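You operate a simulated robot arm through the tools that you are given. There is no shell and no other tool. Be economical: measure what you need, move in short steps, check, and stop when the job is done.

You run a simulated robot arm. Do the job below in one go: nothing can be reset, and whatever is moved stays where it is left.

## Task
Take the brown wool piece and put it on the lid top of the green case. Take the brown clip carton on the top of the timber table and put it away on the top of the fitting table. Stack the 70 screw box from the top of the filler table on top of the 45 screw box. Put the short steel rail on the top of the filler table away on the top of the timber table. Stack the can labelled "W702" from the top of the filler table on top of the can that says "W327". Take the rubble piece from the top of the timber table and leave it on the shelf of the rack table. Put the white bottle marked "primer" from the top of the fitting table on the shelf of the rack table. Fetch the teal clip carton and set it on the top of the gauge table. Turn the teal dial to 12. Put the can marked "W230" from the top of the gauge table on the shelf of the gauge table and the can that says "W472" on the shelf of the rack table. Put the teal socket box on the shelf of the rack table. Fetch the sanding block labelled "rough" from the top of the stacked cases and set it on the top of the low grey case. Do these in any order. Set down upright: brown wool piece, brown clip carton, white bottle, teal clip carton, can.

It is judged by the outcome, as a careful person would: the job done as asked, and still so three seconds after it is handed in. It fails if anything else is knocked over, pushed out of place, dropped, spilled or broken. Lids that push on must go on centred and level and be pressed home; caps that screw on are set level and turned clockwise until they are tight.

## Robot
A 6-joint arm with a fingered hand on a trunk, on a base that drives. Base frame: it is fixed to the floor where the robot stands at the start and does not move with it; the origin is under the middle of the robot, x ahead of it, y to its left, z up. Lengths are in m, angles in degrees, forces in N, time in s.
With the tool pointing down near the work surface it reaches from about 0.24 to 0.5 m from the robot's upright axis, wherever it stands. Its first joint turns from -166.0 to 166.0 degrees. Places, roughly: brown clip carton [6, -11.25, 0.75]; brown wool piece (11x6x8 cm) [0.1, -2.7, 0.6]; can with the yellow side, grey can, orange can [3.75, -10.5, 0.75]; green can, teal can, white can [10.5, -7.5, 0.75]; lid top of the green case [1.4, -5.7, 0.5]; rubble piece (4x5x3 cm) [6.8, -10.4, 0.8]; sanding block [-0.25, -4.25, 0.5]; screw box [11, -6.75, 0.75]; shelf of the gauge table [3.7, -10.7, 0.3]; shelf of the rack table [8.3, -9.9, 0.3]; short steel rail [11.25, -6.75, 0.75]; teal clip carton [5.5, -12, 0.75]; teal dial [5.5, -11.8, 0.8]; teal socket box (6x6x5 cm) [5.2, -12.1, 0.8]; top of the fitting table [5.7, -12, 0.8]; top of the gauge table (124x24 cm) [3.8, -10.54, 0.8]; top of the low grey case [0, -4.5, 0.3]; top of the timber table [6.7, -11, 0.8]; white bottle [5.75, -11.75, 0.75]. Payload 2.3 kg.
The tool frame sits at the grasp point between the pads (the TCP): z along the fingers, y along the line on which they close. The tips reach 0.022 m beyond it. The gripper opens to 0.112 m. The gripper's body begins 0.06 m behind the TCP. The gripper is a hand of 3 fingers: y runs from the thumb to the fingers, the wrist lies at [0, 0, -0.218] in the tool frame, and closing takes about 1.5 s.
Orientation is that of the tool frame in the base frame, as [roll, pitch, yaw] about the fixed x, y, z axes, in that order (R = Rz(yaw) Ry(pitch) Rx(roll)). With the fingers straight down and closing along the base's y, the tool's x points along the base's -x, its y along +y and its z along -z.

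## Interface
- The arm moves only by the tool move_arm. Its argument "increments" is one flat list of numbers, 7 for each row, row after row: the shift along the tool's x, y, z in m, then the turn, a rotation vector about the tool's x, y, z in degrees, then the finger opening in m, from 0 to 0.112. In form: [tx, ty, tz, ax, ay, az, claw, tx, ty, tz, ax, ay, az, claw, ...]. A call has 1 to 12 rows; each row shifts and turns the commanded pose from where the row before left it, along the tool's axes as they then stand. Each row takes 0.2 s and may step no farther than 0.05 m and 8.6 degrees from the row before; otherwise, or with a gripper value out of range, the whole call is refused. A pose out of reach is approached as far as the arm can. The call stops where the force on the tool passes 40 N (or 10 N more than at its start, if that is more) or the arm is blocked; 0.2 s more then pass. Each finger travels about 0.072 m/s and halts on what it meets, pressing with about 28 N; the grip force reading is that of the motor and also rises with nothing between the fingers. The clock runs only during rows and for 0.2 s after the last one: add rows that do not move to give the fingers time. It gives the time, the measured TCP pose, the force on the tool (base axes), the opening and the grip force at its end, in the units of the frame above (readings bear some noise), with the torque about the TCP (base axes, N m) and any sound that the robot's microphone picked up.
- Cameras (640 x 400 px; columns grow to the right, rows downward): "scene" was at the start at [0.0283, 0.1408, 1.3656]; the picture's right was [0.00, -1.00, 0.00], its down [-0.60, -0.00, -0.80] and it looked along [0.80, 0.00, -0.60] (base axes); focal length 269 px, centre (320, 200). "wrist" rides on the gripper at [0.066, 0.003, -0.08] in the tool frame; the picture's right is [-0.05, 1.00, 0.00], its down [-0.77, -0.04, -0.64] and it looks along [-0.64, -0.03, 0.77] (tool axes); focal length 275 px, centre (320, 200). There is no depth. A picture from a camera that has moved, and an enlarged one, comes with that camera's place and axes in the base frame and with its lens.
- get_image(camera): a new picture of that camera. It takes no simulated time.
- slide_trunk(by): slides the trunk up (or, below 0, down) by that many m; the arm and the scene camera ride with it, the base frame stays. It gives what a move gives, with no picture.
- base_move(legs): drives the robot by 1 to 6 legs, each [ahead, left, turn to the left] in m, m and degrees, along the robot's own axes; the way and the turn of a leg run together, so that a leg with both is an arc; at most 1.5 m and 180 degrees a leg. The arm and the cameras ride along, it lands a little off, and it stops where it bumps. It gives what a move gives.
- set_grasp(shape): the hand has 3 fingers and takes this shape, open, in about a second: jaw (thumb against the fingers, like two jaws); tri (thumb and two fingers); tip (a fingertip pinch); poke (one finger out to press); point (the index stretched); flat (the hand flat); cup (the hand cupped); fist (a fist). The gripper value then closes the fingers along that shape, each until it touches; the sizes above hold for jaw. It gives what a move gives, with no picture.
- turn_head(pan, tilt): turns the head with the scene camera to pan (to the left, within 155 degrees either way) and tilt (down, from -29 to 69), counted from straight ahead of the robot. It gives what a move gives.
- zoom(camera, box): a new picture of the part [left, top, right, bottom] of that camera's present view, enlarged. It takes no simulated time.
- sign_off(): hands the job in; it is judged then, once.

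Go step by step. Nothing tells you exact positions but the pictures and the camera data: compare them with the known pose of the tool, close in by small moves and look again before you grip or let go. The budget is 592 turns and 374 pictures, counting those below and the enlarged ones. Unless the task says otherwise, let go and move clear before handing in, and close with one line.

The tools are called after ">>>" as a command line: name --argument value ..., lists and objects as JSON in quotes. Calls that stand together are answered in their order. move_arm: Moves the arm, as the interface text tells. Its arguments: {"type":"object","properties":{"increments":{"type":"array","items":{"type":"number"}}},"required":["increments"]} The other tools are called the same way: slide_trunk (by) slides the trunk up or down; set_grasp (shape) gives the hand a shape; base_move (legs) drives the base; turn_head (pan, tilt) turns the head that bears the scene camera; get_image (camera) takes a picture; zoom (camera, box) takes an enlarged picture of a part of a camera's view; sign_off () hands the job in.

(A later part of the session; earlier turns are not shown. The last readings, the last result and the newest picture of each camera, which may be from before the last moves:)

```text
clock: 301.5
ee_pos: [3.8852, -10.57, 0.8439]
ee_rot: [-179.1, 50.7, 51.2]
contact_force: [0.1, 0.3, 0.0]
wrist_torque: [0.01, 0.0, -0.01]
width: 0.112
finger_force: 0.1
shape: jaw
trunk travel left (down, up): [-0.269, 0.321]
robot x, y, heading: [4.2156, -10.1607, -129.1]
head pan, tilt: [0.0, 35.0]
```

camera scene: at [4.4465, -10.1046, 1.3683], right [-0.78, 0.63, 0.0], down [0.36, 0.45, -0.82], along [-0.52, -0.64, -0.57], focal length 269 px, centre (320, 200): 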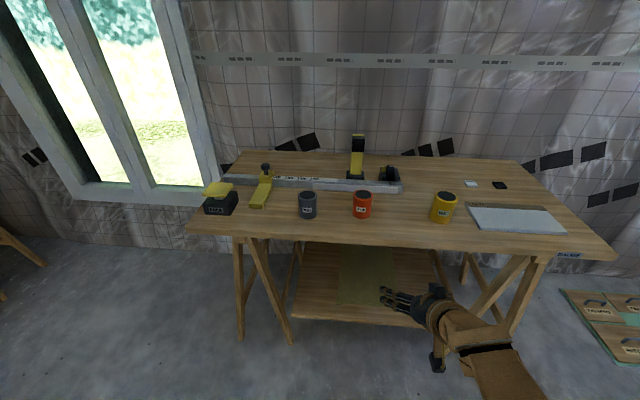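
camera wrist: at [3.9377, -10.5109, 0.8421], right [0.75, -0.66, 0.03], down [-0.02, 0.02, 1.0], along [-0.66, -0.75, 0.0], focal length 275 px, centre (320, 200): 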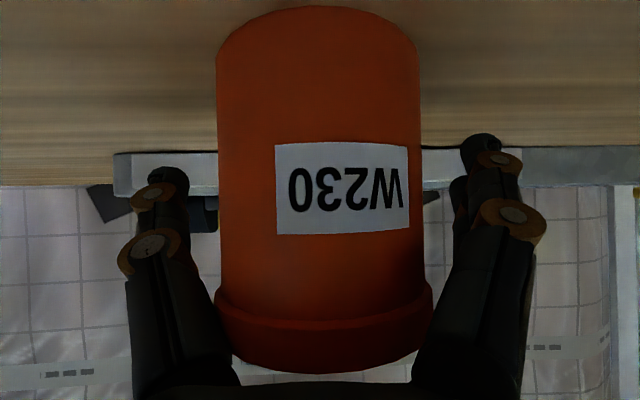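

Moved back 2.5 cm cleanly. I close again.

>>> move_arm --increments '[0, 0, 0, 0, 0, 0, 0.09, 0, 0, 0, 0, 0, 0, 0.07, 0, 0, 0, 0, 0, 0, 0.05, 0, 0, 0, 0, 0, 0, 0.04, 0, 0, 0, 0, 0, 0, 0.04, 0, 0, 0, 0, 0, 0, 0.04]'

>>> get_image --camera "wrist"

```text
clock: 302.9
ee_pos: [3.8852, -10.57, 0.843]
ee_rot: [-179.1, 50.6, 51.1]
contact_force: [-0.3, -0.4, 0.2]
wrist_torque: [-0.01, -0.02, -0.04]
width: 0.0568
finger_force: 27.8
shape: jaw
trunk travel left (down, up): [-0.269, 0.321]
robot x, y, heading: [4.2187, -10.1647, -128.9]
head pan, tilt: [0.0, 35.0]
```

```text
282 pictures are left
camera wrist: at [3.9536, -10.4917, 0.8421], right [0.75, -0.66, 0.03], down [-0.02, 0.02, 1.0], along [-0.66, -0.75, 0.0], focal length 275 px, centre (320, 200)
```

wrist: 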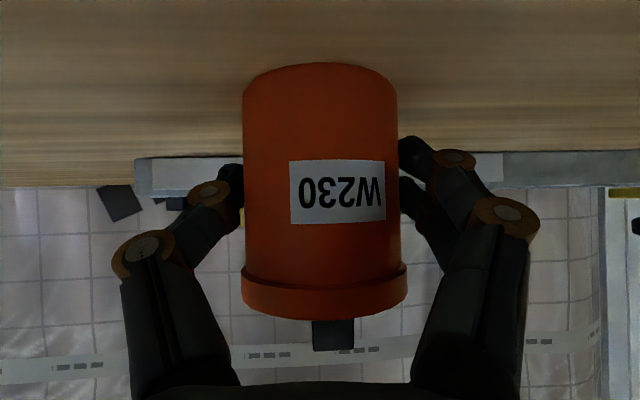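

>>> slide_trunk --by 0.05

>>> get_image --camera "wrist"

```text
clock: 303.8
ee_pos: [3.8861, -10.5704, 0.8932]
ee_rot: [-179.1, 50.6, 51.1]
contact_force: [-0.8, -0.2, -1.5]
wrist_torque: [0.03, -0.01, 0.01]
width: 0.0563
finger_force: 28.2
shape: jaw
trunk travel left (down, up): [-0.319, 0.271]
robot x, y, heading: [4.2185, -10.1568, -129.3]
head pan, tilt: [0.0, 35.0]
```

```text
281 pictures are left
camera wrist: at [3.9535, -10.4919, 0.892], right [0.75, -0.66, 0.03], down [-0.02, 0.02, 1.0], along [-0.66, -0.75, 0.0], focal length 275 px, centre (320, 200)
```

wrist: 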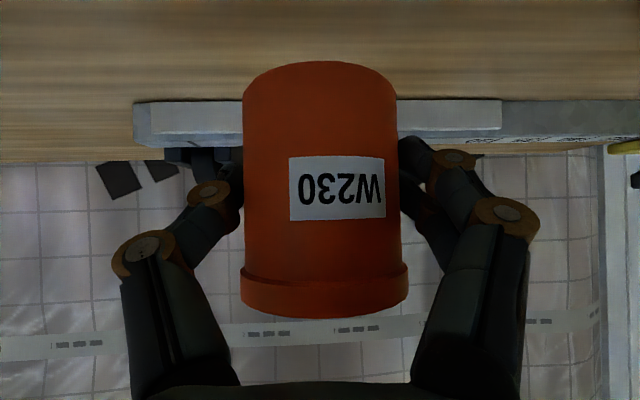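

W230 is held upright. I back off 0.22 m, then lower with the trunk in front of the table.

>>> base_move --legs '[[-0.24, 0, 0]]'

>>> move_arm --increments '[0.016, 0, -0.0195, 0, 0, 0, 0.04, 0.016, 0, -0.0195, 0, 0, 0, 0.04, 0, 0, 0, 0, 0, 0, 0.04]'

>>> slide_trunk --by -0.31

>>> turn_head --pan 0 --tilt 45

>>> get_image --camera "scene"

>>> get_image --camera "wrist"

```text
clock: 305.6
ee_pos: [4.0391, -10.3817, 0.8921]
ee_rot: [-179.2, 50.7, 51.1]
contact_force: [0.0, 0.4, -2.3]
wrist_torque: [0.0, -0.02, 0.02]
width: 0.0561
finger_force: 28.1
shape: jaw
trunk travel left (down, up): [-0.319, 0.271]
robot x, y, heading: [4.3718, -9.9723, -129.2]
head pan, tilt: [0.0, 35.0]
```

```text
clock: 306.4
ee_pos: [4.0718, -10.3433, 0.8925]
ee_rot: [-179.3, 50.6, 51.1]
contact_force: [0.9, -0.2, -2.6]
wrist_torque: [0.04, 0.0, 0.02]
width: 0.0564
finger_force: 27.8
shape: jaw
trunk travel left (down, up): [-0.319, 0.271]
robot x, y, heading: [4.3689, -9.9713, -129.0]
head pan, tilt: [0.0, 35.0]
```

```text
clock: 309.5
ee_pos: [4.071, -10.3421, 0.5824]
ee_rot: [-179.2, 50.5, 51.1]
contact_force: [0.4, -0.7, -2.0]
wrist_torque: [0.04, 0.0, 0.0]
width: 0.0565
finger_force: 27.7
shape: jaw
trunk travel left (down, up): [-0.009, 0.581]
robot x, y, heading: [4.3717, -9.9744, -128.9]
head pan, tilt: [0.0, 35.0]
```

```text
clock: 310.2
ee_pos: [4.0706, -10.3424, 0.5834]
ee_rot: [-179.2, 50.6, 51.1]
contact_force: [0.4, -0.5, -2.2]
wrist_torque: [0.0, -0.01, 0.01]
width: 0.0562
finger_force: 28.6
shape: jaw
trunk travel left (down, up): [-0.009, 0.581]
robot x, y, heading: [4.371, -9.971, -128.9]
head pan, tilt: [0.0, 45.0]
```

```text
280 pictures are left
camera scene: at [4.4674, -10.0778, 1.0876], right [-0.78, 0.63, 0.0], down [0.45, 0.55, -0.71], along [-0.45, -0.55, -0.71], focal length 269 px, centre (320, 200)
```

scene: 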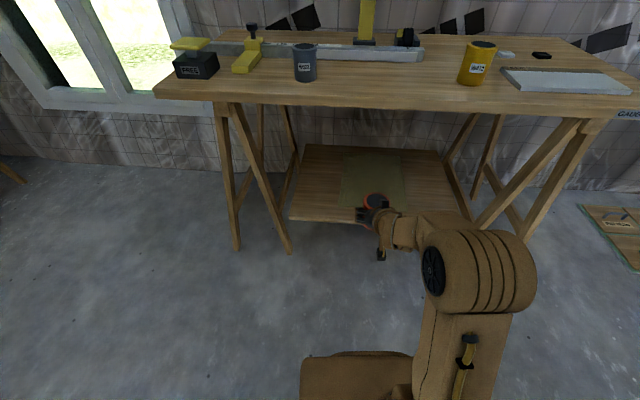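

```text
279 pictures are left
camera wrist: at [4.1391, -10.2645, 0.5822], right [0.75, -0.66, 0.03], down [-0.02, 0.02, 1.0], along [-0.66, -0.75, 0.0], focal length 275 px, centre (320, 200)
```

wrist: 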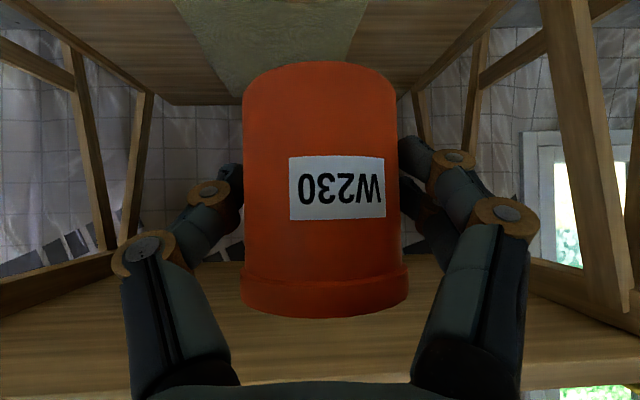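

>>> move_arm --increments '[0.035, 0, 0.0285, 0, 0, 0, 0.04, 0.035, 0, 0.0285, 0, 0, 0, 0.04, 0.035, 0, 0.0285, 0, 0, 0, 0.04, 0.02, 0, 0.0163, 0, 0, 0, 0.04, 0, 0, 0, 0, 0, 0, 0.04]'

>>> get_image --camera "wrist"

>>> get_image --camera "scene"

```text
clock: 311.4
ee_pos: [4.0698, -10.3413, 0.4196]
ee_rot: [-179.2, 50.6, 51.1]
contact_force: [0.1, -0.1, -1.4]
wrist_torque: [-0.01, -0.03, 0.01]
width: 0.0564
finger_force: 28.3
shape: jaw
trunk travel left (down, up): [-0.009, 0.581]
robot x, y, heading: [4.3671, -9.9699, -129.1]
head pan, tilt: [0.0, 45.0]
```

```text
278 pictures are left
camera wrist: at [4.1383, -10.2633, 0.4198], right [0.75, -0.66, 0.03], down [-0.02, 0.02, 1.0], along [-0.66, -0.75, 0.0], focal length 275 px, centre (320, 200)
```

wrist: 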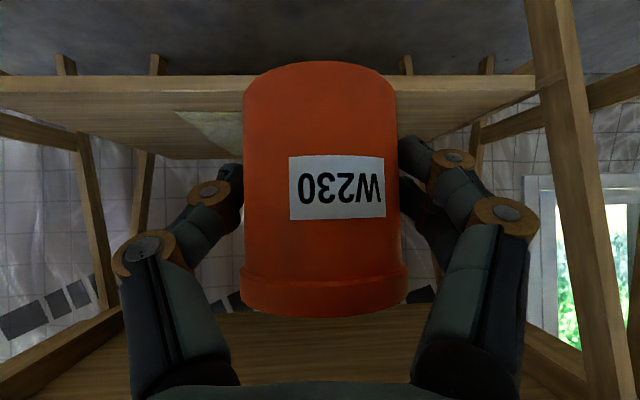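

```text
277 pictures are left
camera scene: at [4.4674, -10.0779, 1.0875], right [-0.78, 0.63, 0.0], down [0.45, 0.55, -0.71], along [-0.45, -0.55, -0.71], focal length 269 px, centre (320, 200)
```

scene: 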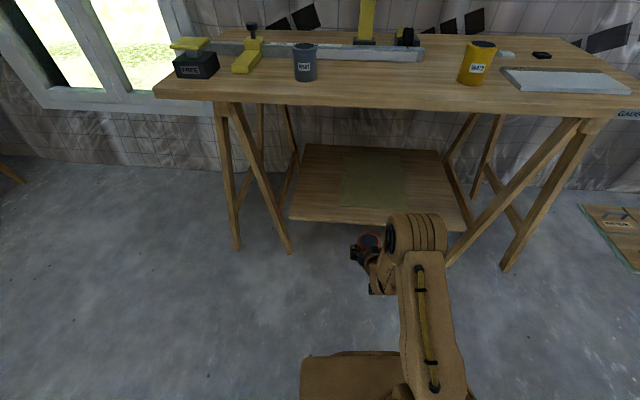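

>>> move_arm --increments '[0.0213, 0, 0.0174, 0, 0, 0, 0.04, 0.0213, 0, 0.0174, 0, 0, 0, 0.04, -0.026, 0, 0.031, 0, 0, 0, 0.04, -0.026, 0, 0.031, 0, 0, 0, 0.04, 0, 0, 0, 0, 0, 0, 0.04]'

>>> base_move --legs '[[0.1, 0, 0]]'

>>> get_image --camera "wrist"

>>> get_image --camera "scene"

```text
clock: 312.6
ee_pos: [4.0179, -10.4047, 0.3673]
ee_rot: [-179.2, 50.5, 51.1]
contact_force: [0.5, -0.4, -1.8]
wrist_torque: [0.01, -0.01, -0.01]
width: 0.0567
finger_force: 28.5
shape: jaw
trunk travel left (down, up): [-0.009, 0.581]
robot x, y, heading: [4.3686, -9.9711, -129.2]
head pan, tilt: [0.0, 45.0]
```

```text
clock: 313.8
ee_pos: [3.9544, -10.4822, 0.3678]
ee_rot: [-179.2, 50.5, 51.1]
contact_force: [-0.7, 0.7, -2.7]
wrist_torque: [0.04, -0.01, -0.01]
width: 0.0561
finger_force: 27.8
shape: jaw
trunk travel left (down, up): [-0.009, 0.581]
robot x, y, heading: [4.3049, -10.0512, -129.3]
head pan, tilt: [0.0, 45.0]
```

```text
276 pictures are left
camera wrist: at [4.0232, -10.4035, 0.3672], right [0.75, -0.66, 0.03], down [-0.02, 0.02, 1.0], along [-0.66, -0.75, 0.0], focal length 275 px, centre (320, 200)
```

wrist: 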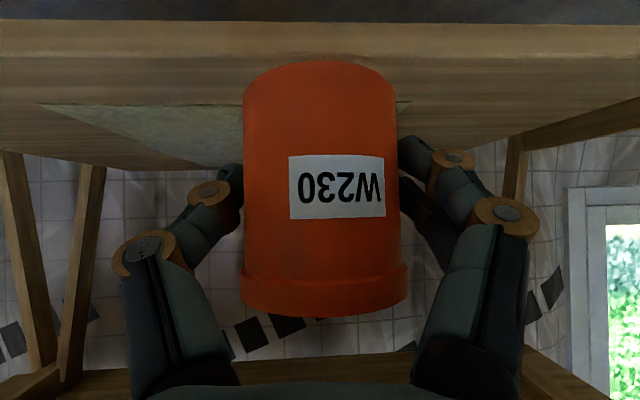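

```text
275 pictures are left
camera scene: at [4.4041, -10.1559, 1.0875], right [-0.78, 0.63, 0.0], down [0.45, 0.55, -0.71], along [-0.45, -0.55, -0.71], focal length 269 px, centre (320, 200)
```

scene: 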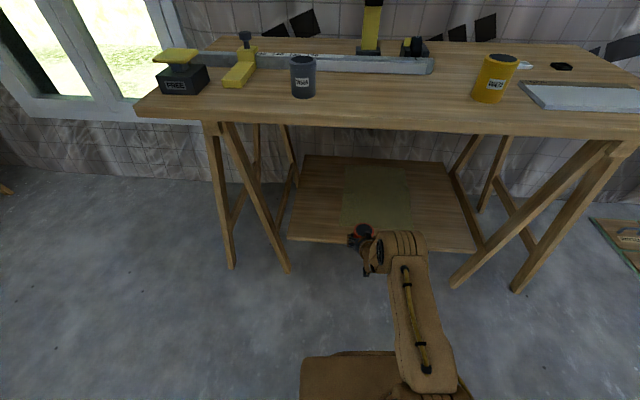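

>>> base_move --legs '[[0.1, 0, 0]]'

>>> get_image --camera "wrist"

>>> get_image --camera "scene"

```text
clock: 314.9
ee_pos: [3.8921, -10.5588, 0.3683]
ee_rot: [-179.1, 50.5, 51.1]
contact_force: [-0.1, 0.4, -1.6]
wrist_torque: [0.04, 0.0, -0.01]
width: 0.0561
finger_force: 28.0
shape: jaw
trunk travel left (down, up): [-0.009, 0.581]
robot x, y, heading: [4.2432, -10.1295, -128.8]
head pan, tilt: [0.0, 45.0]
```

```text
274 pictures are left
camera wrist: at [3.9605, -10.481, 0.3672], right [0.75, -0.66, 0.03], down [-0.02, 0.02, 1.0], along [-0.66, -0.75, 0.0], focal length 275 px, centre (320, 200)
```

wrist: 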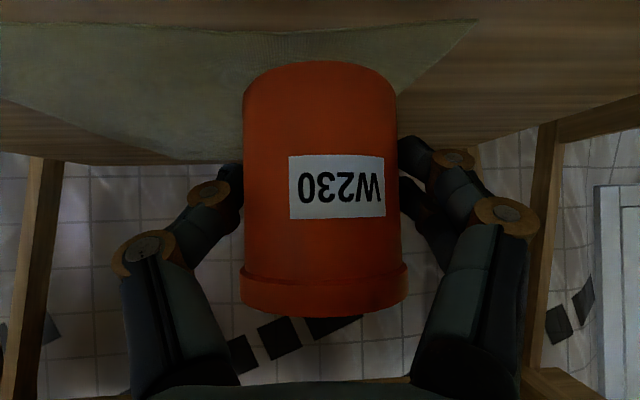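

```text
273 pictures are left
camera scene: at [4.3413, -10.2333, 1.0875], right [-0.78, 0.63, 0.0], down [0.45, 0.55, -0.71], along [-0.45, -0.55, -0.71], focal length 269 px, centre (320, 200)
```

scene: 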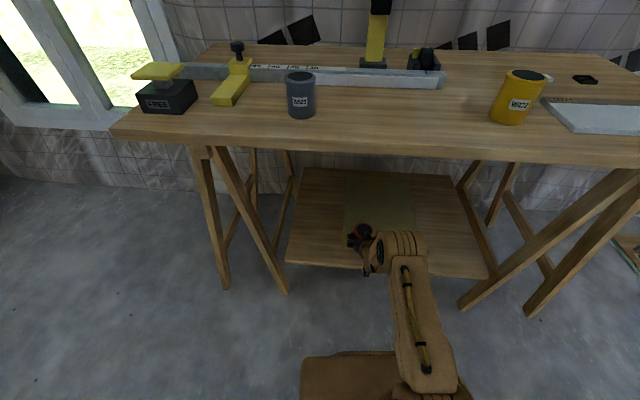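

>>> base_move --legs '[[0.04, 0, 0]]'

>>> move_arm --increments '[0.0077, 0, 0.0063, 0, 0, 0, 0.04, 0.0039, 0, 0.0032, 0, 0, 0, 0.04]'

>>> move_arm --increments '[0.0039, 0, 0.0032, 0, 0, 0, 0.04]'

```text
clock: 315.8
ee_pos: [3.8671, -10.5918, 0.3674]
ee_rot: [-179.1, 50.6, 51.1]
contact_force: [-0.2, -0.4, -2.4]
wrist_torque: [0.04, -0.02, -0.02]
width: 0.0563
finger_force: 28.2
shape: jaw
trunk travel left (down, up): [-0.009, 0.581]
robot x, y, heading: [4.2185, -10.1609, -129.3]
head pan, tilt: [0.0, 45.0]
```

```text
clock: 316.4
ee_pos: [3.8668, -10.5901, 0.3529]
ee_rot: [-179.1, 50.6, 51.0]
contact_force: [-0.4, -0.1, -2.0]
wrist_torque: [0.0, 0.0, 0.0]
width: 0.0563
finger_force: 28.0
shape: jaw
trunk travel left (down, up): [-0.009, 0.581]
robot x, y, heading: [4.2206, -10.1581, -129.3]
head pan, tilt: [0.0, 45.0]
```

```text
clock: 316.8
ee_pos: [3.867, -10.5898, 0.3484]
ee_rot: [-179.1, 50.6, 51.0]
contact_force: [0.5, 1.0, -2.5]
wrist_torque: [-0.01, -0.02, 0.0]
width: 0.0565
finger_force: 28.3
shape: jaw
trunk travel left (down, up): [-0.009, 0.581]
robot x, y, heading: [4.2168, -10.1563, -129.2]
head pan, tilt: [0.0, 45.0]
```

>>> move_arm --increments '[0.0031, 0, 0.0025, 0, 0, 0, 0.04]'

>>> move_arm --increments '[0.0031, 0, 0.0025, 0, 0, 0, 0.04]'

```text
clock: 317.2
ee_pos: [3.8667, -10.5896, 0.3431]
ee_rot: [-179.2, 50.6, 51.1]
contact_force: [0.7, 0.8, -3.1]
wrist_torque: [0.02, -0.01, -0.03]
width: 0.0566
finger_force: 28.1
shape: jaw
trunk travel left (down, up): [-0.009, 0.581]
robot x, y, heading: [4.2203, -10.1592, -129.1]
head pan, tilt: [0.0, 45.0]
```

```text
clock: 317.6
ee_pos: [3.8667, -10.5898, 0.3386]
ee_rot: [-179.3, 50.5, 51.1]
contact_force: [-0.2, -0.6, -2.3]
wrist_torque: [0.0, 0.0, 0.0]
width: 0.0564
finger_force: 28.4
shape: jaw
trunk travel left (down, up): [-0.009, 0.581]
robot x, y, heading: [4.2178, -10.1564, -129.2]
head pan, tilt: [0.0, 45.0]
```

>>> move_arm --increments '[0.0031, 0, 0.0025, 0, 0, 0, 0.04]'

>>> move_arm --increments '[0.0031, 0, 0.0025, 0, 0, 0, 0.04]'

>>> get_image --camera "wrist"

```text
clock: 318.0
ee_pos: [3.8671, -10.5896, 0.3365]
ee_rot: [-179.1, 50.6, 51.1]
contact_force: [0.2, -0.8, -2.0]
wrist_torque: [0.01, -0.01, -0.03]
width: 0.0566
finger_force: 27.9
shape: jaw
trunk travel left (down, up): [-0.009, 0.581]
robot x, y, heading: [4.2186, -10.1607, -129.0]
head pan, tilt: [0.0, 45.0]
```

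```text
clock: 318.4
ee_pos: [3.8678, -10.5904, 0.3325]
ee_rot: [-179.2, 50.8, 51.1]
contact_force: [-1.5, -1.7, 5.6]
wrist_torque: [-0.04, -0.02, 0.03]
width: 0.0564
finger_force: 27.5
shape: jaw
trunk travel left (down, up): [-0.009, 0.581]
robot x, y, heading: [4.2194, -10.16, -129.1]
head pan, tilt: [0.0, 45.0]
```

```text
272 pictures are left
camera wrist: at [3.9348, -10.5118, 0.3322], right [0.75, -0.66, 0.03], down [-0.02, 0.02, 1.0], along [-0.66, -0.75, 0.0], focal length 275 px, centre (320, 200)
```

wrist: 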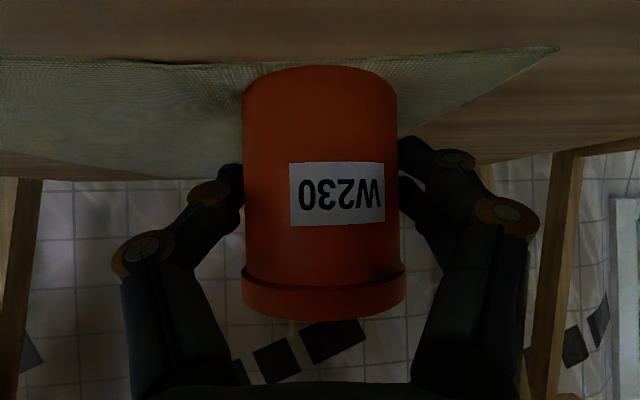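

Contact with the shelf. I open slowly and then back out.

>>> move_arm --increments '[0, 0, 0, 0, 0, 0, 0.06, 0, 0, 0, 0, 0, 0, 0.07, 0, 0, 0, 0, 0, 0, 0.085, 0, 0, 0, 0, 0, 0, 0.1, 0, 0, 0, 0, 0, 0, 0.112, 0, 0, 0, 0, 0, 0, 0.112]'

>>> get_image --camera "wrist"

```text
clock: 319.8
ee_pos: [3.8667, -10.5894, 0.3317]
ee_rot: [-179.2, 50.6, 51.1]
contact_force: [0.3, 0.9, -0.1]
wrist_torque: [0.0, -0.02, -0.01]
width: 0.1119
finger_force: 0.0
shape: jaw
trunk travel left (down, up): [-0.009, 0.581]
robot x, y, heading: [4.2167, -10.1582, -129.2]
head pan, tilt: [0.0, 45.0]
```

```text
271 pictures are left
camera wrist: at [3.9352, -10.5113, 0.3313], right [0.75, -0.66, 0.03], down [-0.02, 0.02, 1.0], along [-0.66, -0.75, 0.0], focal length 275 px, centre (320, 200)
```

wrist: 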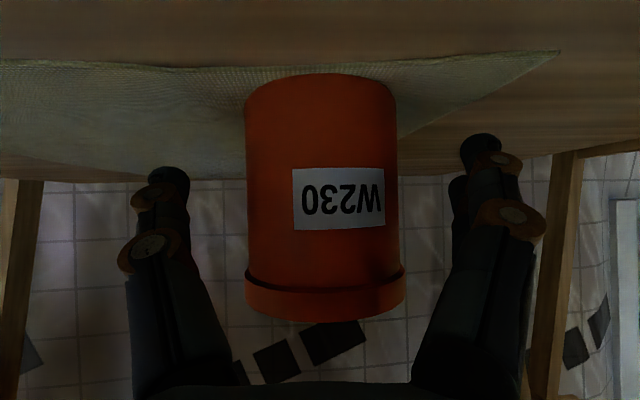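

>>> base_move --legs '[[-0.3, 0, 0]]'

>>> get_image --camera "wrist"

>>> slide_trunk --by 0.266

```text
clock: 321.9
ee_pos: [4.0571, -10.3555, 0.3323]
ee_rot: [-179.2, 50.6, 51.1]
contact_force: [-0.5, -0.2, 0.5]
wrist_torque: [0.0, -0.03, 0.0]
width: 0.1117
finger_force: 0.0
shape: jaw
trunk travel left (down, up): [-0.009, 0.581]
robot x, y, heading: [4.4089, -9.9259, -129.1]
head pan, tilt: [0.0, 45.0]
```

```text
270 pictures are left
camera wrist: at [4.126, -10.2767, 0.3312], right [0.75, -0.66, 0.03], down [-0.02, 0.02, 1.0], along [-0.66, -0.75, 0.0], focal length 275 px, centre (320, 200)
```

wrist: 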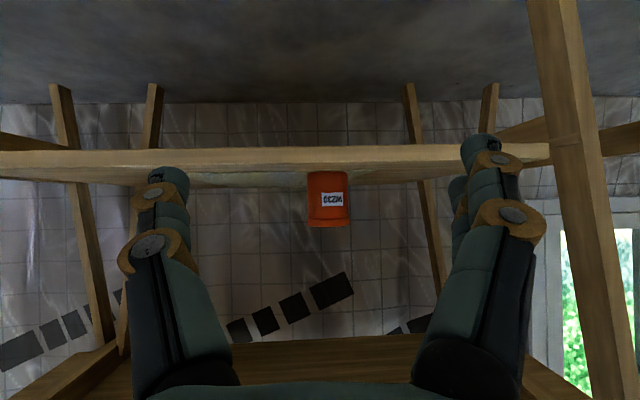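

```text
clock: 324.6
ee_pos: [4.0583, -10.3549, 0.5977]
ee_rot: [-179.2, 50.6, 51.1]
contact_force: [0.4, -0.9, -0.1]
wrist_torque: [-0.03, 0.01, 0.0]
width: 0.1121
finger_force: 0.1
shape: jaw
trunk travel left (down, up): [-0.275, 0.315]
robot x, y, heading: [4.4126, -9.9258, -128.8]
head pan, tilt: [0.0, 45.0]
```

W230 stands on the shelf. Next W472 (yellow): I raise the trunk and sidestep right to line up.

>>> slide_trunk --by 0.246

>>> base_move --legs '[[0, -0.272, 0], [0.1, 0, 0]]'

>>> get_image --camera "wrist"

```text
clock: 327.1
ee_pos: [4.0573, -10.3551, 0.8421]
ee_rot: [-179.2, 50.7, 51.1]
contact_force: [-0.4, 1.3, -0.1]
wrist_torque: [0.02, 0.01, -0.02]
width: 0.112
finger_force: 0.0
shape: jaw
trunk travel left (down, up): [-0.521, 0.069]
robot x, y, heading: [4.4091, -9.923, -128.7]
head pan, tilt: [0.0, 45.0]
```

```text
clock: 329.8
ee_pos: [3.7842, -10.263, 0.8429]
ee_rot: [-179.2, 50.5, 51.1]
contact_force: [0.3, -0.2, 0.3]
wrist_torque: [-0.01, 0.02, 0.01]
width: 0.1118
finger_force: 0.1
shape: jaw
trunk travel left (down, up): [-0.521, 0.069]
robot x, y, heading: [4.1376, -9.8315, -129.1]
head pan, tilt: [0.0, 45.0]
```

```text
269 pictures are left
camera wrist: at [3.8525, -10.1844, 0.8429], right [0.75, -0.66, 0.03], down [-0.02, 0.02, 1.0], along [-0.66, -0.75, 0.0], focal length 275 px, centre (320, 200)
```

wrist: 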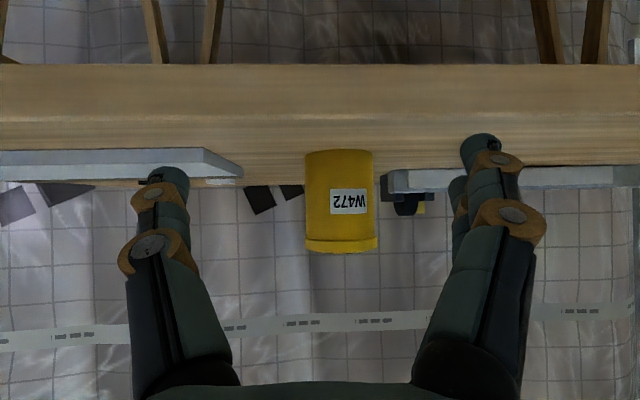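

>>> base_move --legs '[[0.1, 0.019, 0]]'

>>> get_image --camera "wrist"

```text
clock: 330.9
ee_pos: [3.7367, -10.3522, 0.844]
ee_rot: [-179.2, 50.5, 51.1]
contact_force: [0.4, -0.6, -0.7]
wrist_torque: [0.0, 0.01, -0.02]
width: 0.112
finger_force: 0.1
shape: jaw
trunk travel left (down, up): [-0.521, 0.069]
robot x, y, heading: [4.0896, -9.9187, -129.0]
head pan, tilt: [0.0, 45.0]
```

```text
268 pictures are left
camera wrist: at [3.8051, -10.2737, 0.8429], right [0.75, -0.66, 0.03], down [-0.02, 0.02, 1.0], along [-0.66, -0.75, 0.0], focal length 275 px, centre (320, 200)
```

wrist: 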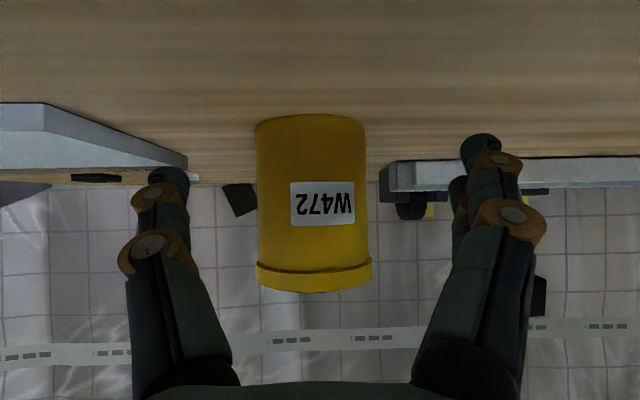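

>>> base_move --legs '[[0.045, -0.005, 0]]'

>>> get_image --camera "wrist"

```text
clock: 331.8
ee_pos: [3.7044, -10.3847, 0.8436]
ee_rot: [-179.1, 50.5, 51.1]
contact_force: [-0.1, -0.6, -0.2]
wrist_torque: [-0.03, 0.01, 0.0]
width: 0.1119
finger_force: 0.1
shape: jaw
trunk travel left (down, up): [-0.521, 0.069]
robot x, y, heading: [4.0552, -9.9525, -128.7]
head pan, tilt: [0.0, 45.0]
```

```text
267 pictures are left
camera wrist: at [3.7722, -10.3058, 0.8426], right [0.75, -0.66, 0.03], down [-0.02, 0.02, 1.0], along [-0.66, -0.75, 0.0], focal length 275 px, centre (320, 200)
```

wrist: 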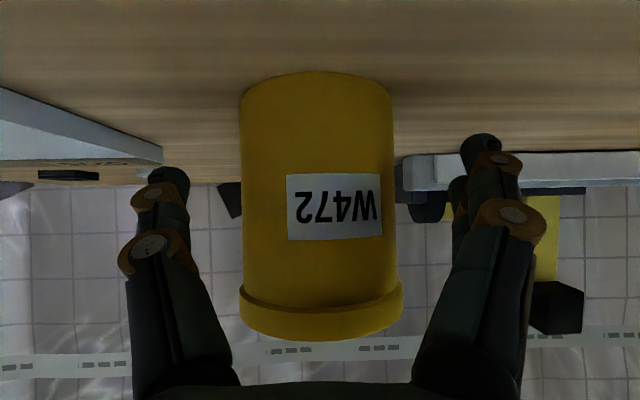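

Width and centring match the good grip before (≈153 px, centred). I close.

>>> move_arm --increments '[0, 0, 0, 0, 0, 0, 0.09, 0, 0, 0, 0, 0, 0, 0.07, 0, 0, 0, 0, 0, 0, 0.05, 0, 0, 0, 0, 0, 0, 0.04, 0, 0, 0, 0, 0, 0, 0.04, 0, 0, 0, 0, 0, 0, 0.04]'

>>> slide_trunk --by 0.05

>>> get_image --camera "wrist"

```text
clock: 333.2
ee_pos: [3.7049, -10.3831, 0.8438]
ee_rot: [-179.2, 50.5, 51.1]
contact_force: [0.4, 0.1, 0.1]
wrist_torque: [0.03, -0.03, -0.04]
width: 0.0591
finger_force: 27.5
shape: jaw
trunk travel left (down, up): [-0.521, 0.069]
robot x, y, heading: [4.054, -9.9532, -129.0]
head pan, tilt: [0.0, 45.0]
```

```text
clock: 334.1
ee_pos: [3.7041, -10.3835, 0.8926]
ee_rot: [-179.2, 50.5, 51.2]
contact_force: [-0.4, 0.4, -2.1]
wrist_torque: [0.04, 0.03, -0.01]
width: 0.059
finger_force: 28.0
shape: jaw
trunk travel left (down, up): [-0.571, 0.019]
robot x, y, heading: [4.0557, -9.9522, -128.9]
head pan, tilt: [0.0, 45.0]
```

```text
266 pictures are left
camera wrist: at [3.7727, -10.3053, 0.8931], right [0.75, -0.66, 0.03], down [-0.02, 0.02, 1.0], along [-0.66, -0.75, 0.0], focal length 275 px, centre (320, 200)
```

wrist: 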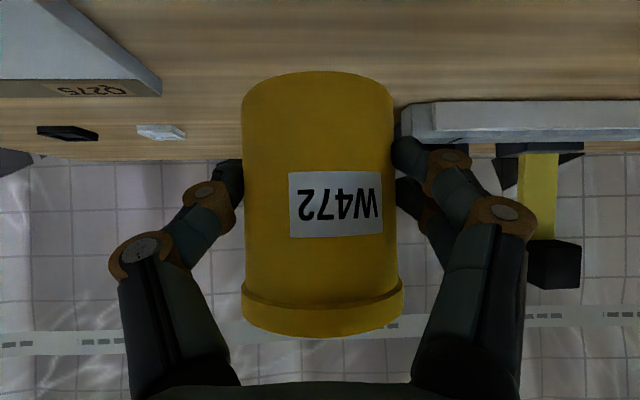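

W472 held. I back off and look towards the rack table.

>>> base_move --legs '[[-0.3, 0, 0]]'

>>> slide_trunk --by -0.25

>>> turn_head --pan 110 --tilt 20

>>> get_image --camera "scene"

```text
clock: 336.2
ee_pos: [3.8939, -10.1503, 0.8938]
ee_rot: [-179.2, 50.6, 51.1]
contact_force: [-0.5, -0.5, -2.8]
wrist_torque: [0.03, -0.02, -0.01]
width: 0.0592
finger_force: 28.0
shape: jaw
trunk travel left (down, up): [-0.571, 0.019]
robot x, y, heading: [4.2453, -9.7197, -129.0]
head pan, tilt: [0.0, 45.0]
```

```text
clock: 338.8
ee_pos: [3.8938, -10.1506, 0.6425]
ee_rot: [-179.2, 50.6, 51.0]
contact_force: [0.4, 0.3, -2.2]
wrist_torque: [0.03, -0.03, 0.05]
width: 0.059
finger_force: 28.3
shape: jaw
trunk travel left (down, up): [-0.321, 0.269]
robot x, y, heading: [4.2455, -9.7203, -128.9]
head pan, tilt: [0.0, 45.0]
```

```text
clock: 340.6
ee_pos: [3.8938, -10.1506, 0.6436]
ee_rot: [-179.3, 50.5, 51.1]
contact_force: [-0.8, -0.1, -3.1]
wrist_torque: [0.03, -0.03, 0.04]
width: 0.059
finger_force: 28.0
shape: jaw
trunk travel left (down, up): [-0.321, 0.269]
robot x, y, heading: [4.2454, -9.7233, -129.0]
head pan, tilt: [110.0, 20.0]
```

```text
265 pictures are left
camera scene: at [4.4815, -9.793, 1.4382], right [-0.33, -0.94, 0.0], down [-0.32, 0.11, -0.94], along [0.89, -0.31, -0.34], focal length 269 px, centre (320, 200)
```

scene: 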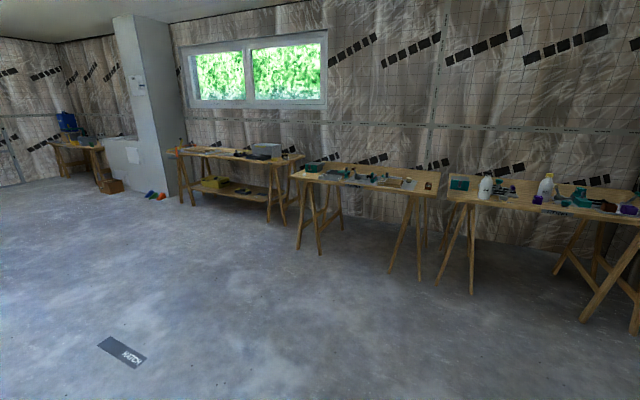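

>>> zoom --camera "scene" --box '[150, 110, 310, 230]'

>>> zoom --camera "scene" --box '[280, 130, 460, 265]'

>>> zoom --camera "scene" --box '[430, 150, 640, 300]'

```text
3.33 times, centred on (230, 170) of scene
camera zoom: at [4.4815, -9.793, 1.4382], right [-0.33, -0.94, 0.0], down [-0.32, 0.11, -0.94], along [0.89, -0.31, -0.34], focal length 897 px, centre (620, 300)
```

zoom: 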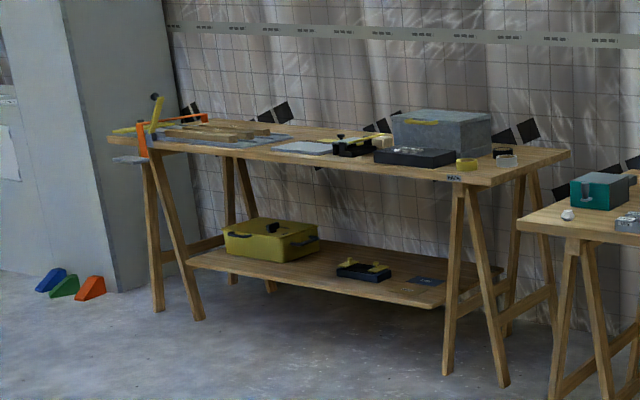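

```text
2.96 times, centred on (370, 198) of scene
camera zoom: at [4.4815, -9.793, 1.4382], right [-0.33, -0.94, 0.0], down [-0.32, 0.11, -0.94], along [0.89, -0.31, -0.34], focal length 797 px, centre (172, 207)
```

zoom: 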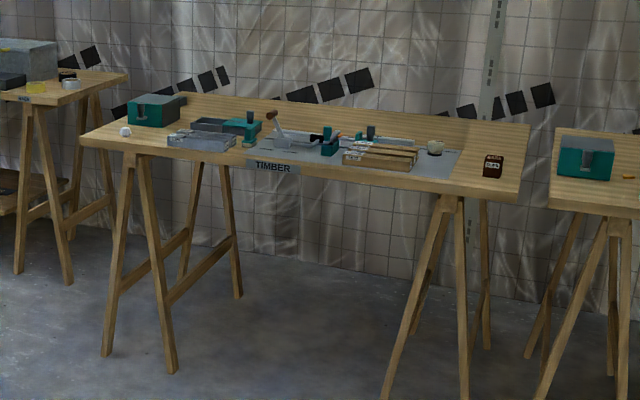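

```text
2.67 times, centred on (535, 225) of scene
camera zoom: at [4.4815, -9.793, 1.4382], right [-0.33, -0.94, 0.0], down [-0.32, 0.11, -0.94], along [0.89, -0.31, -0.34], focal length 718 px, centre (-253, 133)
```

zoom: 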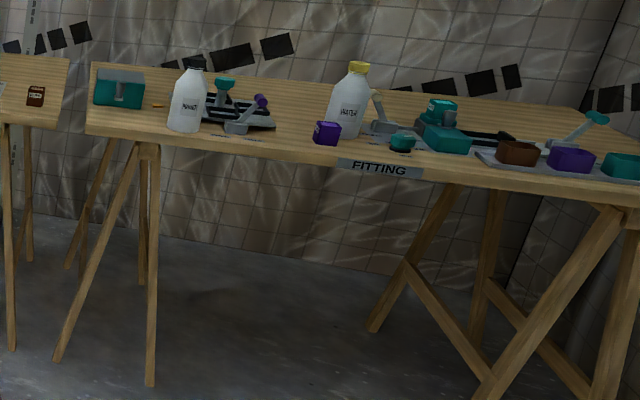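

I see all tables: rack (with shelf), timber, fitting. The rack's front runs at 45°. I drive to stand before its right half.

>>> base_move --legs '[[0, 0, 136], [1.5, 0, 0], [1.4, 0, 0], [0, 0, -52]]'

>>> turn_head --pan 0 --tilt 30

>>> get_image --camera "scene"

```text
clock: 362.6
ee_pos: [7.5152, -9.7561, 0.6433]
ee_rot: [-179.1, 50.5, 135.5]
contact_force: [0.2, -0.2, -3.5]
wrist_torque: [0.02, 0.06, -0.02]
width: 0.0574
finger_force: 27.9
shape: jaw
trunk travel left (down, up): [-0.321, 0.269]
robot x, y, heading: [7.1169, -9.365, -45.1]
head pan, tilt: [110.0, 20.0]
```

```text
clock: 364.5
ee_pos: [7.5149, -9.7562, 0.6435]
ee_rot: [-179.1, 50.4, 135.4]
contact_force: [0.3, -0.4, -2.7]
wrist_torque: [0.04, 0.03, 0.01]
width: 0.0571
finger_force: 28.1
shape: jaw
trunk travel left (down, up): [-0.321, 0.269]
robot x, y, heading: [7.1192, -9.3669, -44.7]
head pan, tilt: [0.0, 30.0]
```

```text
261 pictures are left
camera scene: at [7.2431, -9.2859, 1.4221], right [-0.7, -0.71, 0.0], down [-0.36, 0.35, -0.87], along [0.61, -0.61, -0.5], focal length 269 px, centre (320, 200)
```

scene: 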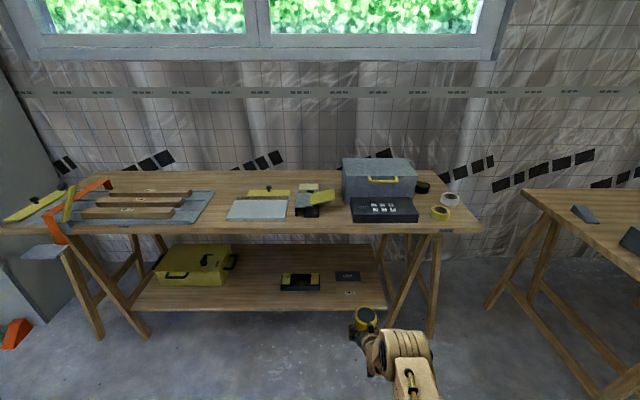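

>>> zoom --camera "scene" --box '[240, 240, 440, 340]'

>>> get_image --camera "wrist"

```text
3.20 times, centred on (340, 290) of scene
camera zoom: at [7.2431, -9.2859, 1.4221], right [-0.7, -0.71, 0.0], down [-0.36, 0.35, -0.87], along [0.61, -0.61, -0.5], focal length 861 px, centre (256, -88)
```

zoom: 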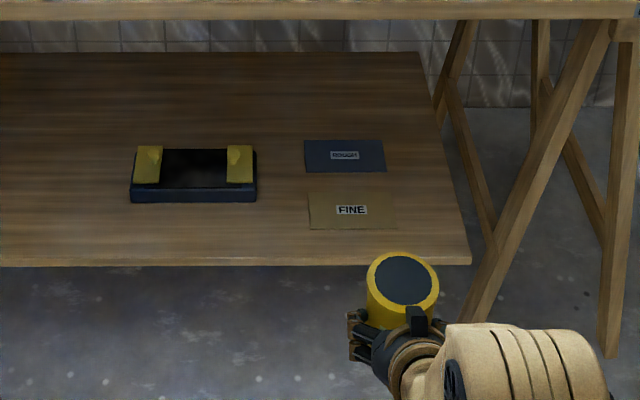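

```text
259 pictures are left
camera wrist: at [7.4427, -9.6808, 0.643], right [0.73, 0.68, 0.03], down [-0.02, -0.02, 1.0], along [0.68, -0.73, 0.0], focal length 275 px, centre (320, 200)
```

wrist: 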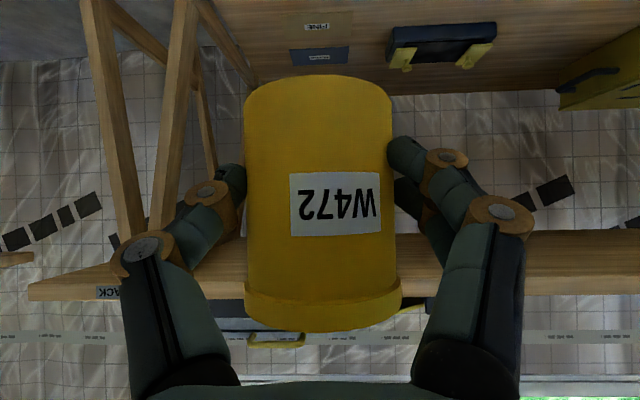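

Sandpaper sheets lie on the right of the shelf, so I'll use the gap between tray and yellow case. I sidestep left 0.46 m and lower with the trunk.

>>> base_move --legs '[[0, 0.46, 0]]'

>>> slide_trunk --by -0.28

>>> get_image --camera "wrist"

>>> turn_head --pan 0 --tilt 45

>>> get_image --camera "scene"

```text
clock: 367.3
ee_pos: [7.8415, -9.4264, 0.6438]
ee_rot: [-179.1, 50.6, 135.4]
contact_force: [0.0, 0.5, -3.4]
wrist_torque: [0.01, 0.0, -0.02]
width: 0.0573
finger_force: 28.1
shape: jaw
trunk travel left (down, up): [-0.321, 0.269]
robot x, y, heading: [7.4481, -9.0321, -44.9]
head pan, tilt: [0.0, 30.0]
```

```text
clock: 370.1
ee_pos: [7.8424, -9.4261, 0.3627]
ee_rot: [-179.2, 50.5, 135.3]
contact_force: [0.0, -0.2, -1.6]
wrist_torque: [0.06, 0.07, -0.01]
width: 0.057
finger_force: 28.1
shape: jaw
trunk travel left (down, up): [-0.041, 0.549]
robot x, y, heading: [7.4475, -9.0357, -44.6]
head pan, tilt: [0.0, 30.0]
```

```text
258 pictures are left
camera wrist: at [7.7704, -9.3506, 0.363], right [0.73, 0.68, 0.03], down [-0.02, -0.02, 1.0], along [0.68, -0.73, 0.0], focal length 275 px, centre (320, 200)
```

wrist: 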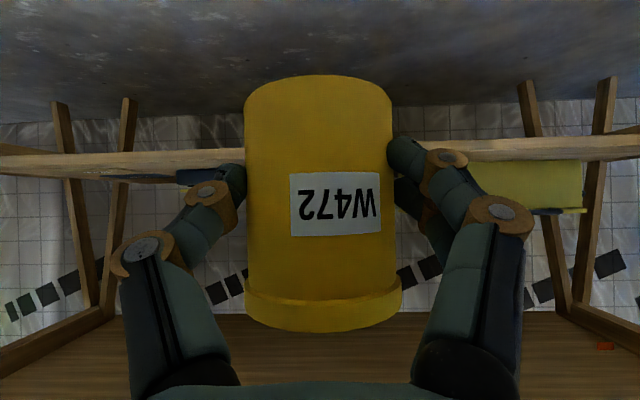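

```text
clock: 370.9
ee_pos: [7.8414, -9.4274, 0.3637]
ee_rot: [-179.2, 50.5, 135.2]
contact_force: [-0.6, 0.7, -2.4]
wrist_torque: [0.0, 0.07, 0.03]
width: 0.0575
finger_force: 27.7
shape: jaw
trunk travel left (down, up): [-0.041, 0.549]
robot x, y, heading: [7.4499, -9.037, -45.0]
head pan, tilt: [0.0, 45.0]
```

```text
257 pictures are left
camera scene: at [7.5647, -8.9491, 1.1196], right [-0.7, -0.71, 0.0], down [-0.5, 0.5, -0.71], along [0.5, -0.5, -0.71], focal length 269 px, centre (320, 200)
```

scene: 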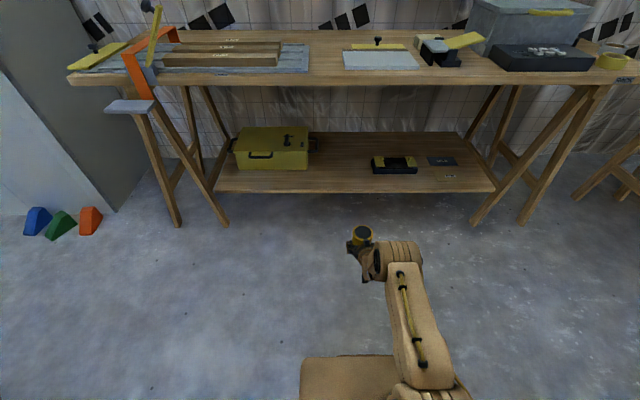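

>>> base_move --legs '[[0.3, 0.025, 0]]'

>>> get_image --camera "wrist"

>>> get_image --camera "scene"

```text
clock: 372.9
ee_pos: [8.0731, -9.6208, 0.3649]
ee_rot: [-179.1, 50.5, 135.3]
contact_force: [0.3, 0.6, -2.1]
wrist_torque: [0.04, 0.04, -0.01]
width: 0.0577
finger_force: 28.4
shape: jaw
trunk travel left (down, up): [-0.041, 0.549]
robot x, y, heading: [7.6812, -9.2277, -44.9]
head pan, tilt: [0.0, 45.0]
```

```text
256 pictures are left
camera wrist: at [8.0014, -9.5452, 0.363], right [0.73, 0.68, 0.03], down [-0.02, -0.02, 1.0], along [0.68, -0.73, 0.0], focal length 275 px, centre (320, 200)
```

wrist: 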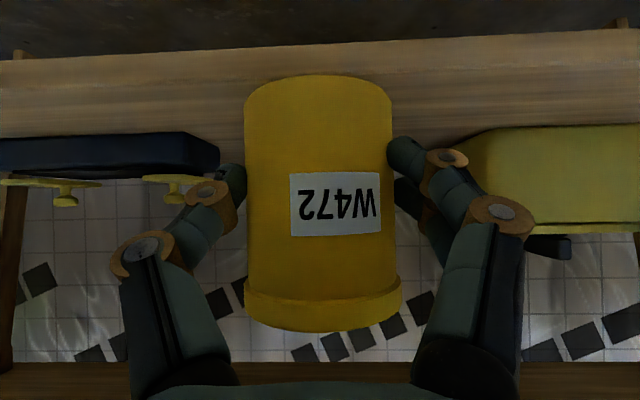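

```text
255 pictures are left
camera scene: at [7.7957, -9.1436, 1.1195], right [-0.71, -0.71, 0.0], down [-0.5, 0.5, -0.71], along [0.5, -0.5, -0.71], focal length 269 px, centre (320, 200)
```

scene: 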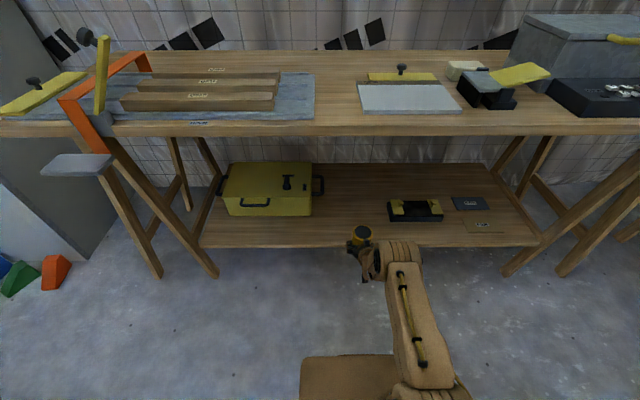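

>>> base_move --legs '[[0.14, 0, 0]]'

>>> move_arm --increments '[0.0093, 0, 0.0076, 0, 0, 0, 0.04, 0.0054, 0, 0.0044, 0, 0, 0, 0.04]'

>>> get_image --camera "wrist"

```text
clock: 374.3
ee_pos: [8.1733, -9.7197, 0.3633]
ee_rot: [-179.2, 50.6, 135.5]
contact_force: [0.5, 0.1, -2.5]
wrist_torque: [0.05, 0.07, -0.04]
width: 0.0572
finger_force: 27.8
shape: jaw
trunk travel left (down, up): [-0.041, 0.549]
robot x, y, heading: [7.7779, -9.3267, -44.8]
head pan, tilt: [0.0, 45.0]
```

```text
clock: 374.9
ee_pos: [8.173, -9.7203, 0.3437]
ee_rot: [-179.2, 50.5, 135.4]
contact_force: [0.2, 0.8, -2.9]
wrist_torque: [0.06, 0.08, 0.02]
width: 0.057
finger_force: 28.3
shape: jaw
trunk travel left (down, up): [-0.041, 0.549]
robot x, y, heading: [7.7802, -9.3286, -44.6]
head pan, tilt: [0.0, 45.0]
```

```text
254 pictures are left
camera wrist: at [8.1016, -9.6437, 0.3436], right [0.73, 0.68, 0.03], down [-0.02, -0.02, 1.0], along [0.68, -0.73, 0.0], focal length 275 px, centre (320, 200)
```

wrist: 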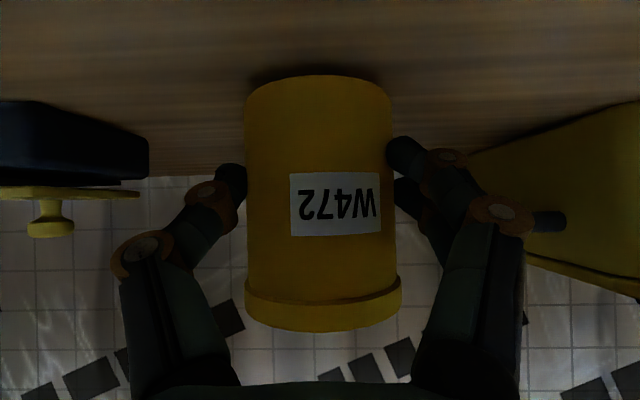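

Now over the shelf between tray and yellow case. I lower in small steps until contact.

>>> move_arm --increments '[0.0031, 0, 0.0025, 0, 0, 0, 0.04, 0.0031, 0, 0.0025, 0, 0, 0, 0.04]'

>>> move_arm --increments '[0.0031, 0, 0.0025, 0, 0, 0, 0.04]'

>>> move_arm --increments '[0.0025, 0, 0.002, 0, 0, 0, 0.04]'

```text
clock: 375.5
ee_pos: [8.1738, -9.7205, 0.3356]
ee_rot: [-179.1, 50.5, 135.4]
contact_force: [-0.9, -0.4, -2.9]
wrist_torque: [0.06, 0.05, 0.01]
width: 0.0571
finger_force: 27.7
shape: jaw
trunk travel left (down, up): [-0.041, 0.549]
robot x, y, heading: [7.7785, -9.3281, -44.9]
head pan, tilt: [0.0, 45.0]
```

```text
clock: 375.9
ee_pos: [8.174, -9.7197, 0.3332]
ee_rot: [-179.3, 50.7, 135.4]
contact_force: [-1.0, -0.3, 2.9]
wrist_torque: [0.0, 0.0, 0.01]
width: 0.0569
finger_force: 27.8
shape: jaw
trunk travel left (down, up): [-0.041, 0.549]
robot x, y, heading: [7.781, -9.3236, -45.0]
head pan, tilt: [0.0, 45.0]
```

```text
clock: 376.3
ee_pos: [8.174, -9.7201, 0.3321]
ee_rot: [-179.1, 50.8, 135.5]
contact_force: [0.2, 0.1, 16.7]
wrist_torque: [-0.08, -0.16, 0.0]
width: 0.0569
finger_force: 27.7
shape: jaw
trunk travel left (down, up): [-0.041, 0.549]
robot x, y, heading: [7.7778, -9.3289, -44.5]
head pan, tilt: [0.0, 45.0]
```

>>> move_arm --increments '[0, 0, 0, 0, 0, 0, 0.06, 0, 0, 0, 0, 0, 0, 0.07, 0, 0, 0, 0, 0, 0, 0.085, 0, 0, 0, 0, 0, 0, 0.1, 0, 0, 0, 0, 0, 0, 0.112, 0, 0, 0, 0, 0, 0, 0.112]'

>>> base_move --legs '[[-0.4, 0, 0]]'

>>> get_image --camera "wrist"

```text
clock: 377.7
ee_pos: [8.1721, -9.7211, 0.3285]
ee_rot: [-179.2, 50.4, 135.4]
contact_force: [-0.2, 0.3, 0.8]
wrist_torque: [-0.01, 0.01, 0.01]
width: 0.1122
finger_force: 0.0
shape: jaw
trunk travel left (down, up): [-0.041, 0.549]
robot x, y, heading: [7.7802, -9.3286, -44.6]
head pan, tilt: [0.0, 45.0]
```

```text
clock: 380.2
ee_pos: [7.8894, -9.4363, 0.328]
ee_rot: [-179.1, 50.5, 135.6]
contact_force: [0.2, 0.2, 0.2]
wrist_torque: [-0.02, -0.01, -0.01]
width: 0.112
finger_force: 0.0
shape: jaw
trunk travel left (down, up): [-0.041, 0.549]
robot x, y, heading: [7.4938, -9.0451, -44.5]
head pan, tilt: [0.0, 45.0]
```

```text
253 pictures are left
camera wrist: at [7.8176, -9.3611, 0.3288], right [0.73, 0.69, 0.03], down [-0.02, -0.02, 1.0], along [0.69, -0.73, 0.0], focal length 275 px, centre (320, 200)
```

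wrist: 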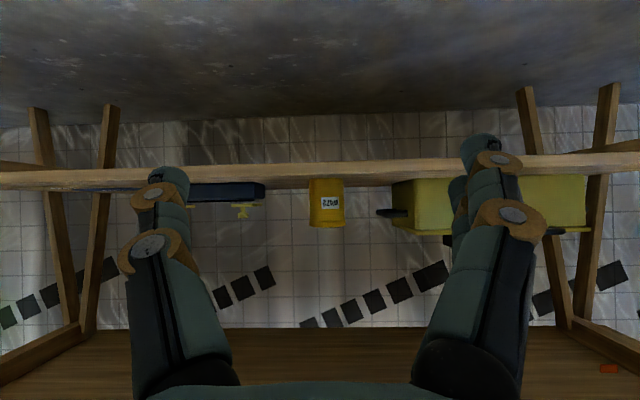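

W472 is on the rack shelf. Next: the filler table. I raise the trunk and look toward it.

>>> slide_trunk --by 0.27

>>> turn_head --pan 75 --tilt 20

>>> get_image --camera "scene"

```text
clock: 382.9
ee_pos: [7.8894, -9.4363, 0.5997]
ee_rot: [-179.2, 50.5, 135.6]
contact_force: [-0.4, 0.2, 0.3]
wrist_torque: [0.01, -0.01, -0.01]
width: 0.112
finger_force: 0.1
shape: jaw
trunk travel left (down, up): [-0.311, 0.279]
robot x, y, heading: [7.4947, -9.0471, -44.6]
head pan, tilt: [0.0, 45.0]
```

```text
clock: 384.4
ee_pos: [7.8893, -9.4376, 0.5981]
ee_rot: [-179.3, 50.5, 135.6]
contact_force: [-1.6, -0.3, 0.5]
wrist_torque: [-0.01, 0.0, 0.03]
width: 0.1119
finger_force: 0.1
shape: jaw
trunk travel left (down, up): [-0.311, 0.279]
robot x, y, heading: [7.4941, -9.048, -44.6]
head pan, tilt: [75.0, 20.0]
```

```text
252 pictures are left
camera scene: at [7.6324, -8.8563, 1.4282], right [0.51, -0.86, 0.0], down [-0.3, -0.17, -0.94], along [0.81, 0.48, -0.34], focal length 269 px, centre (320, 200)
```

scene: 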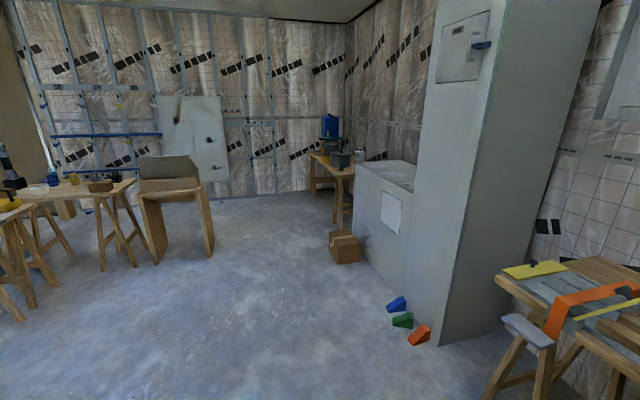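

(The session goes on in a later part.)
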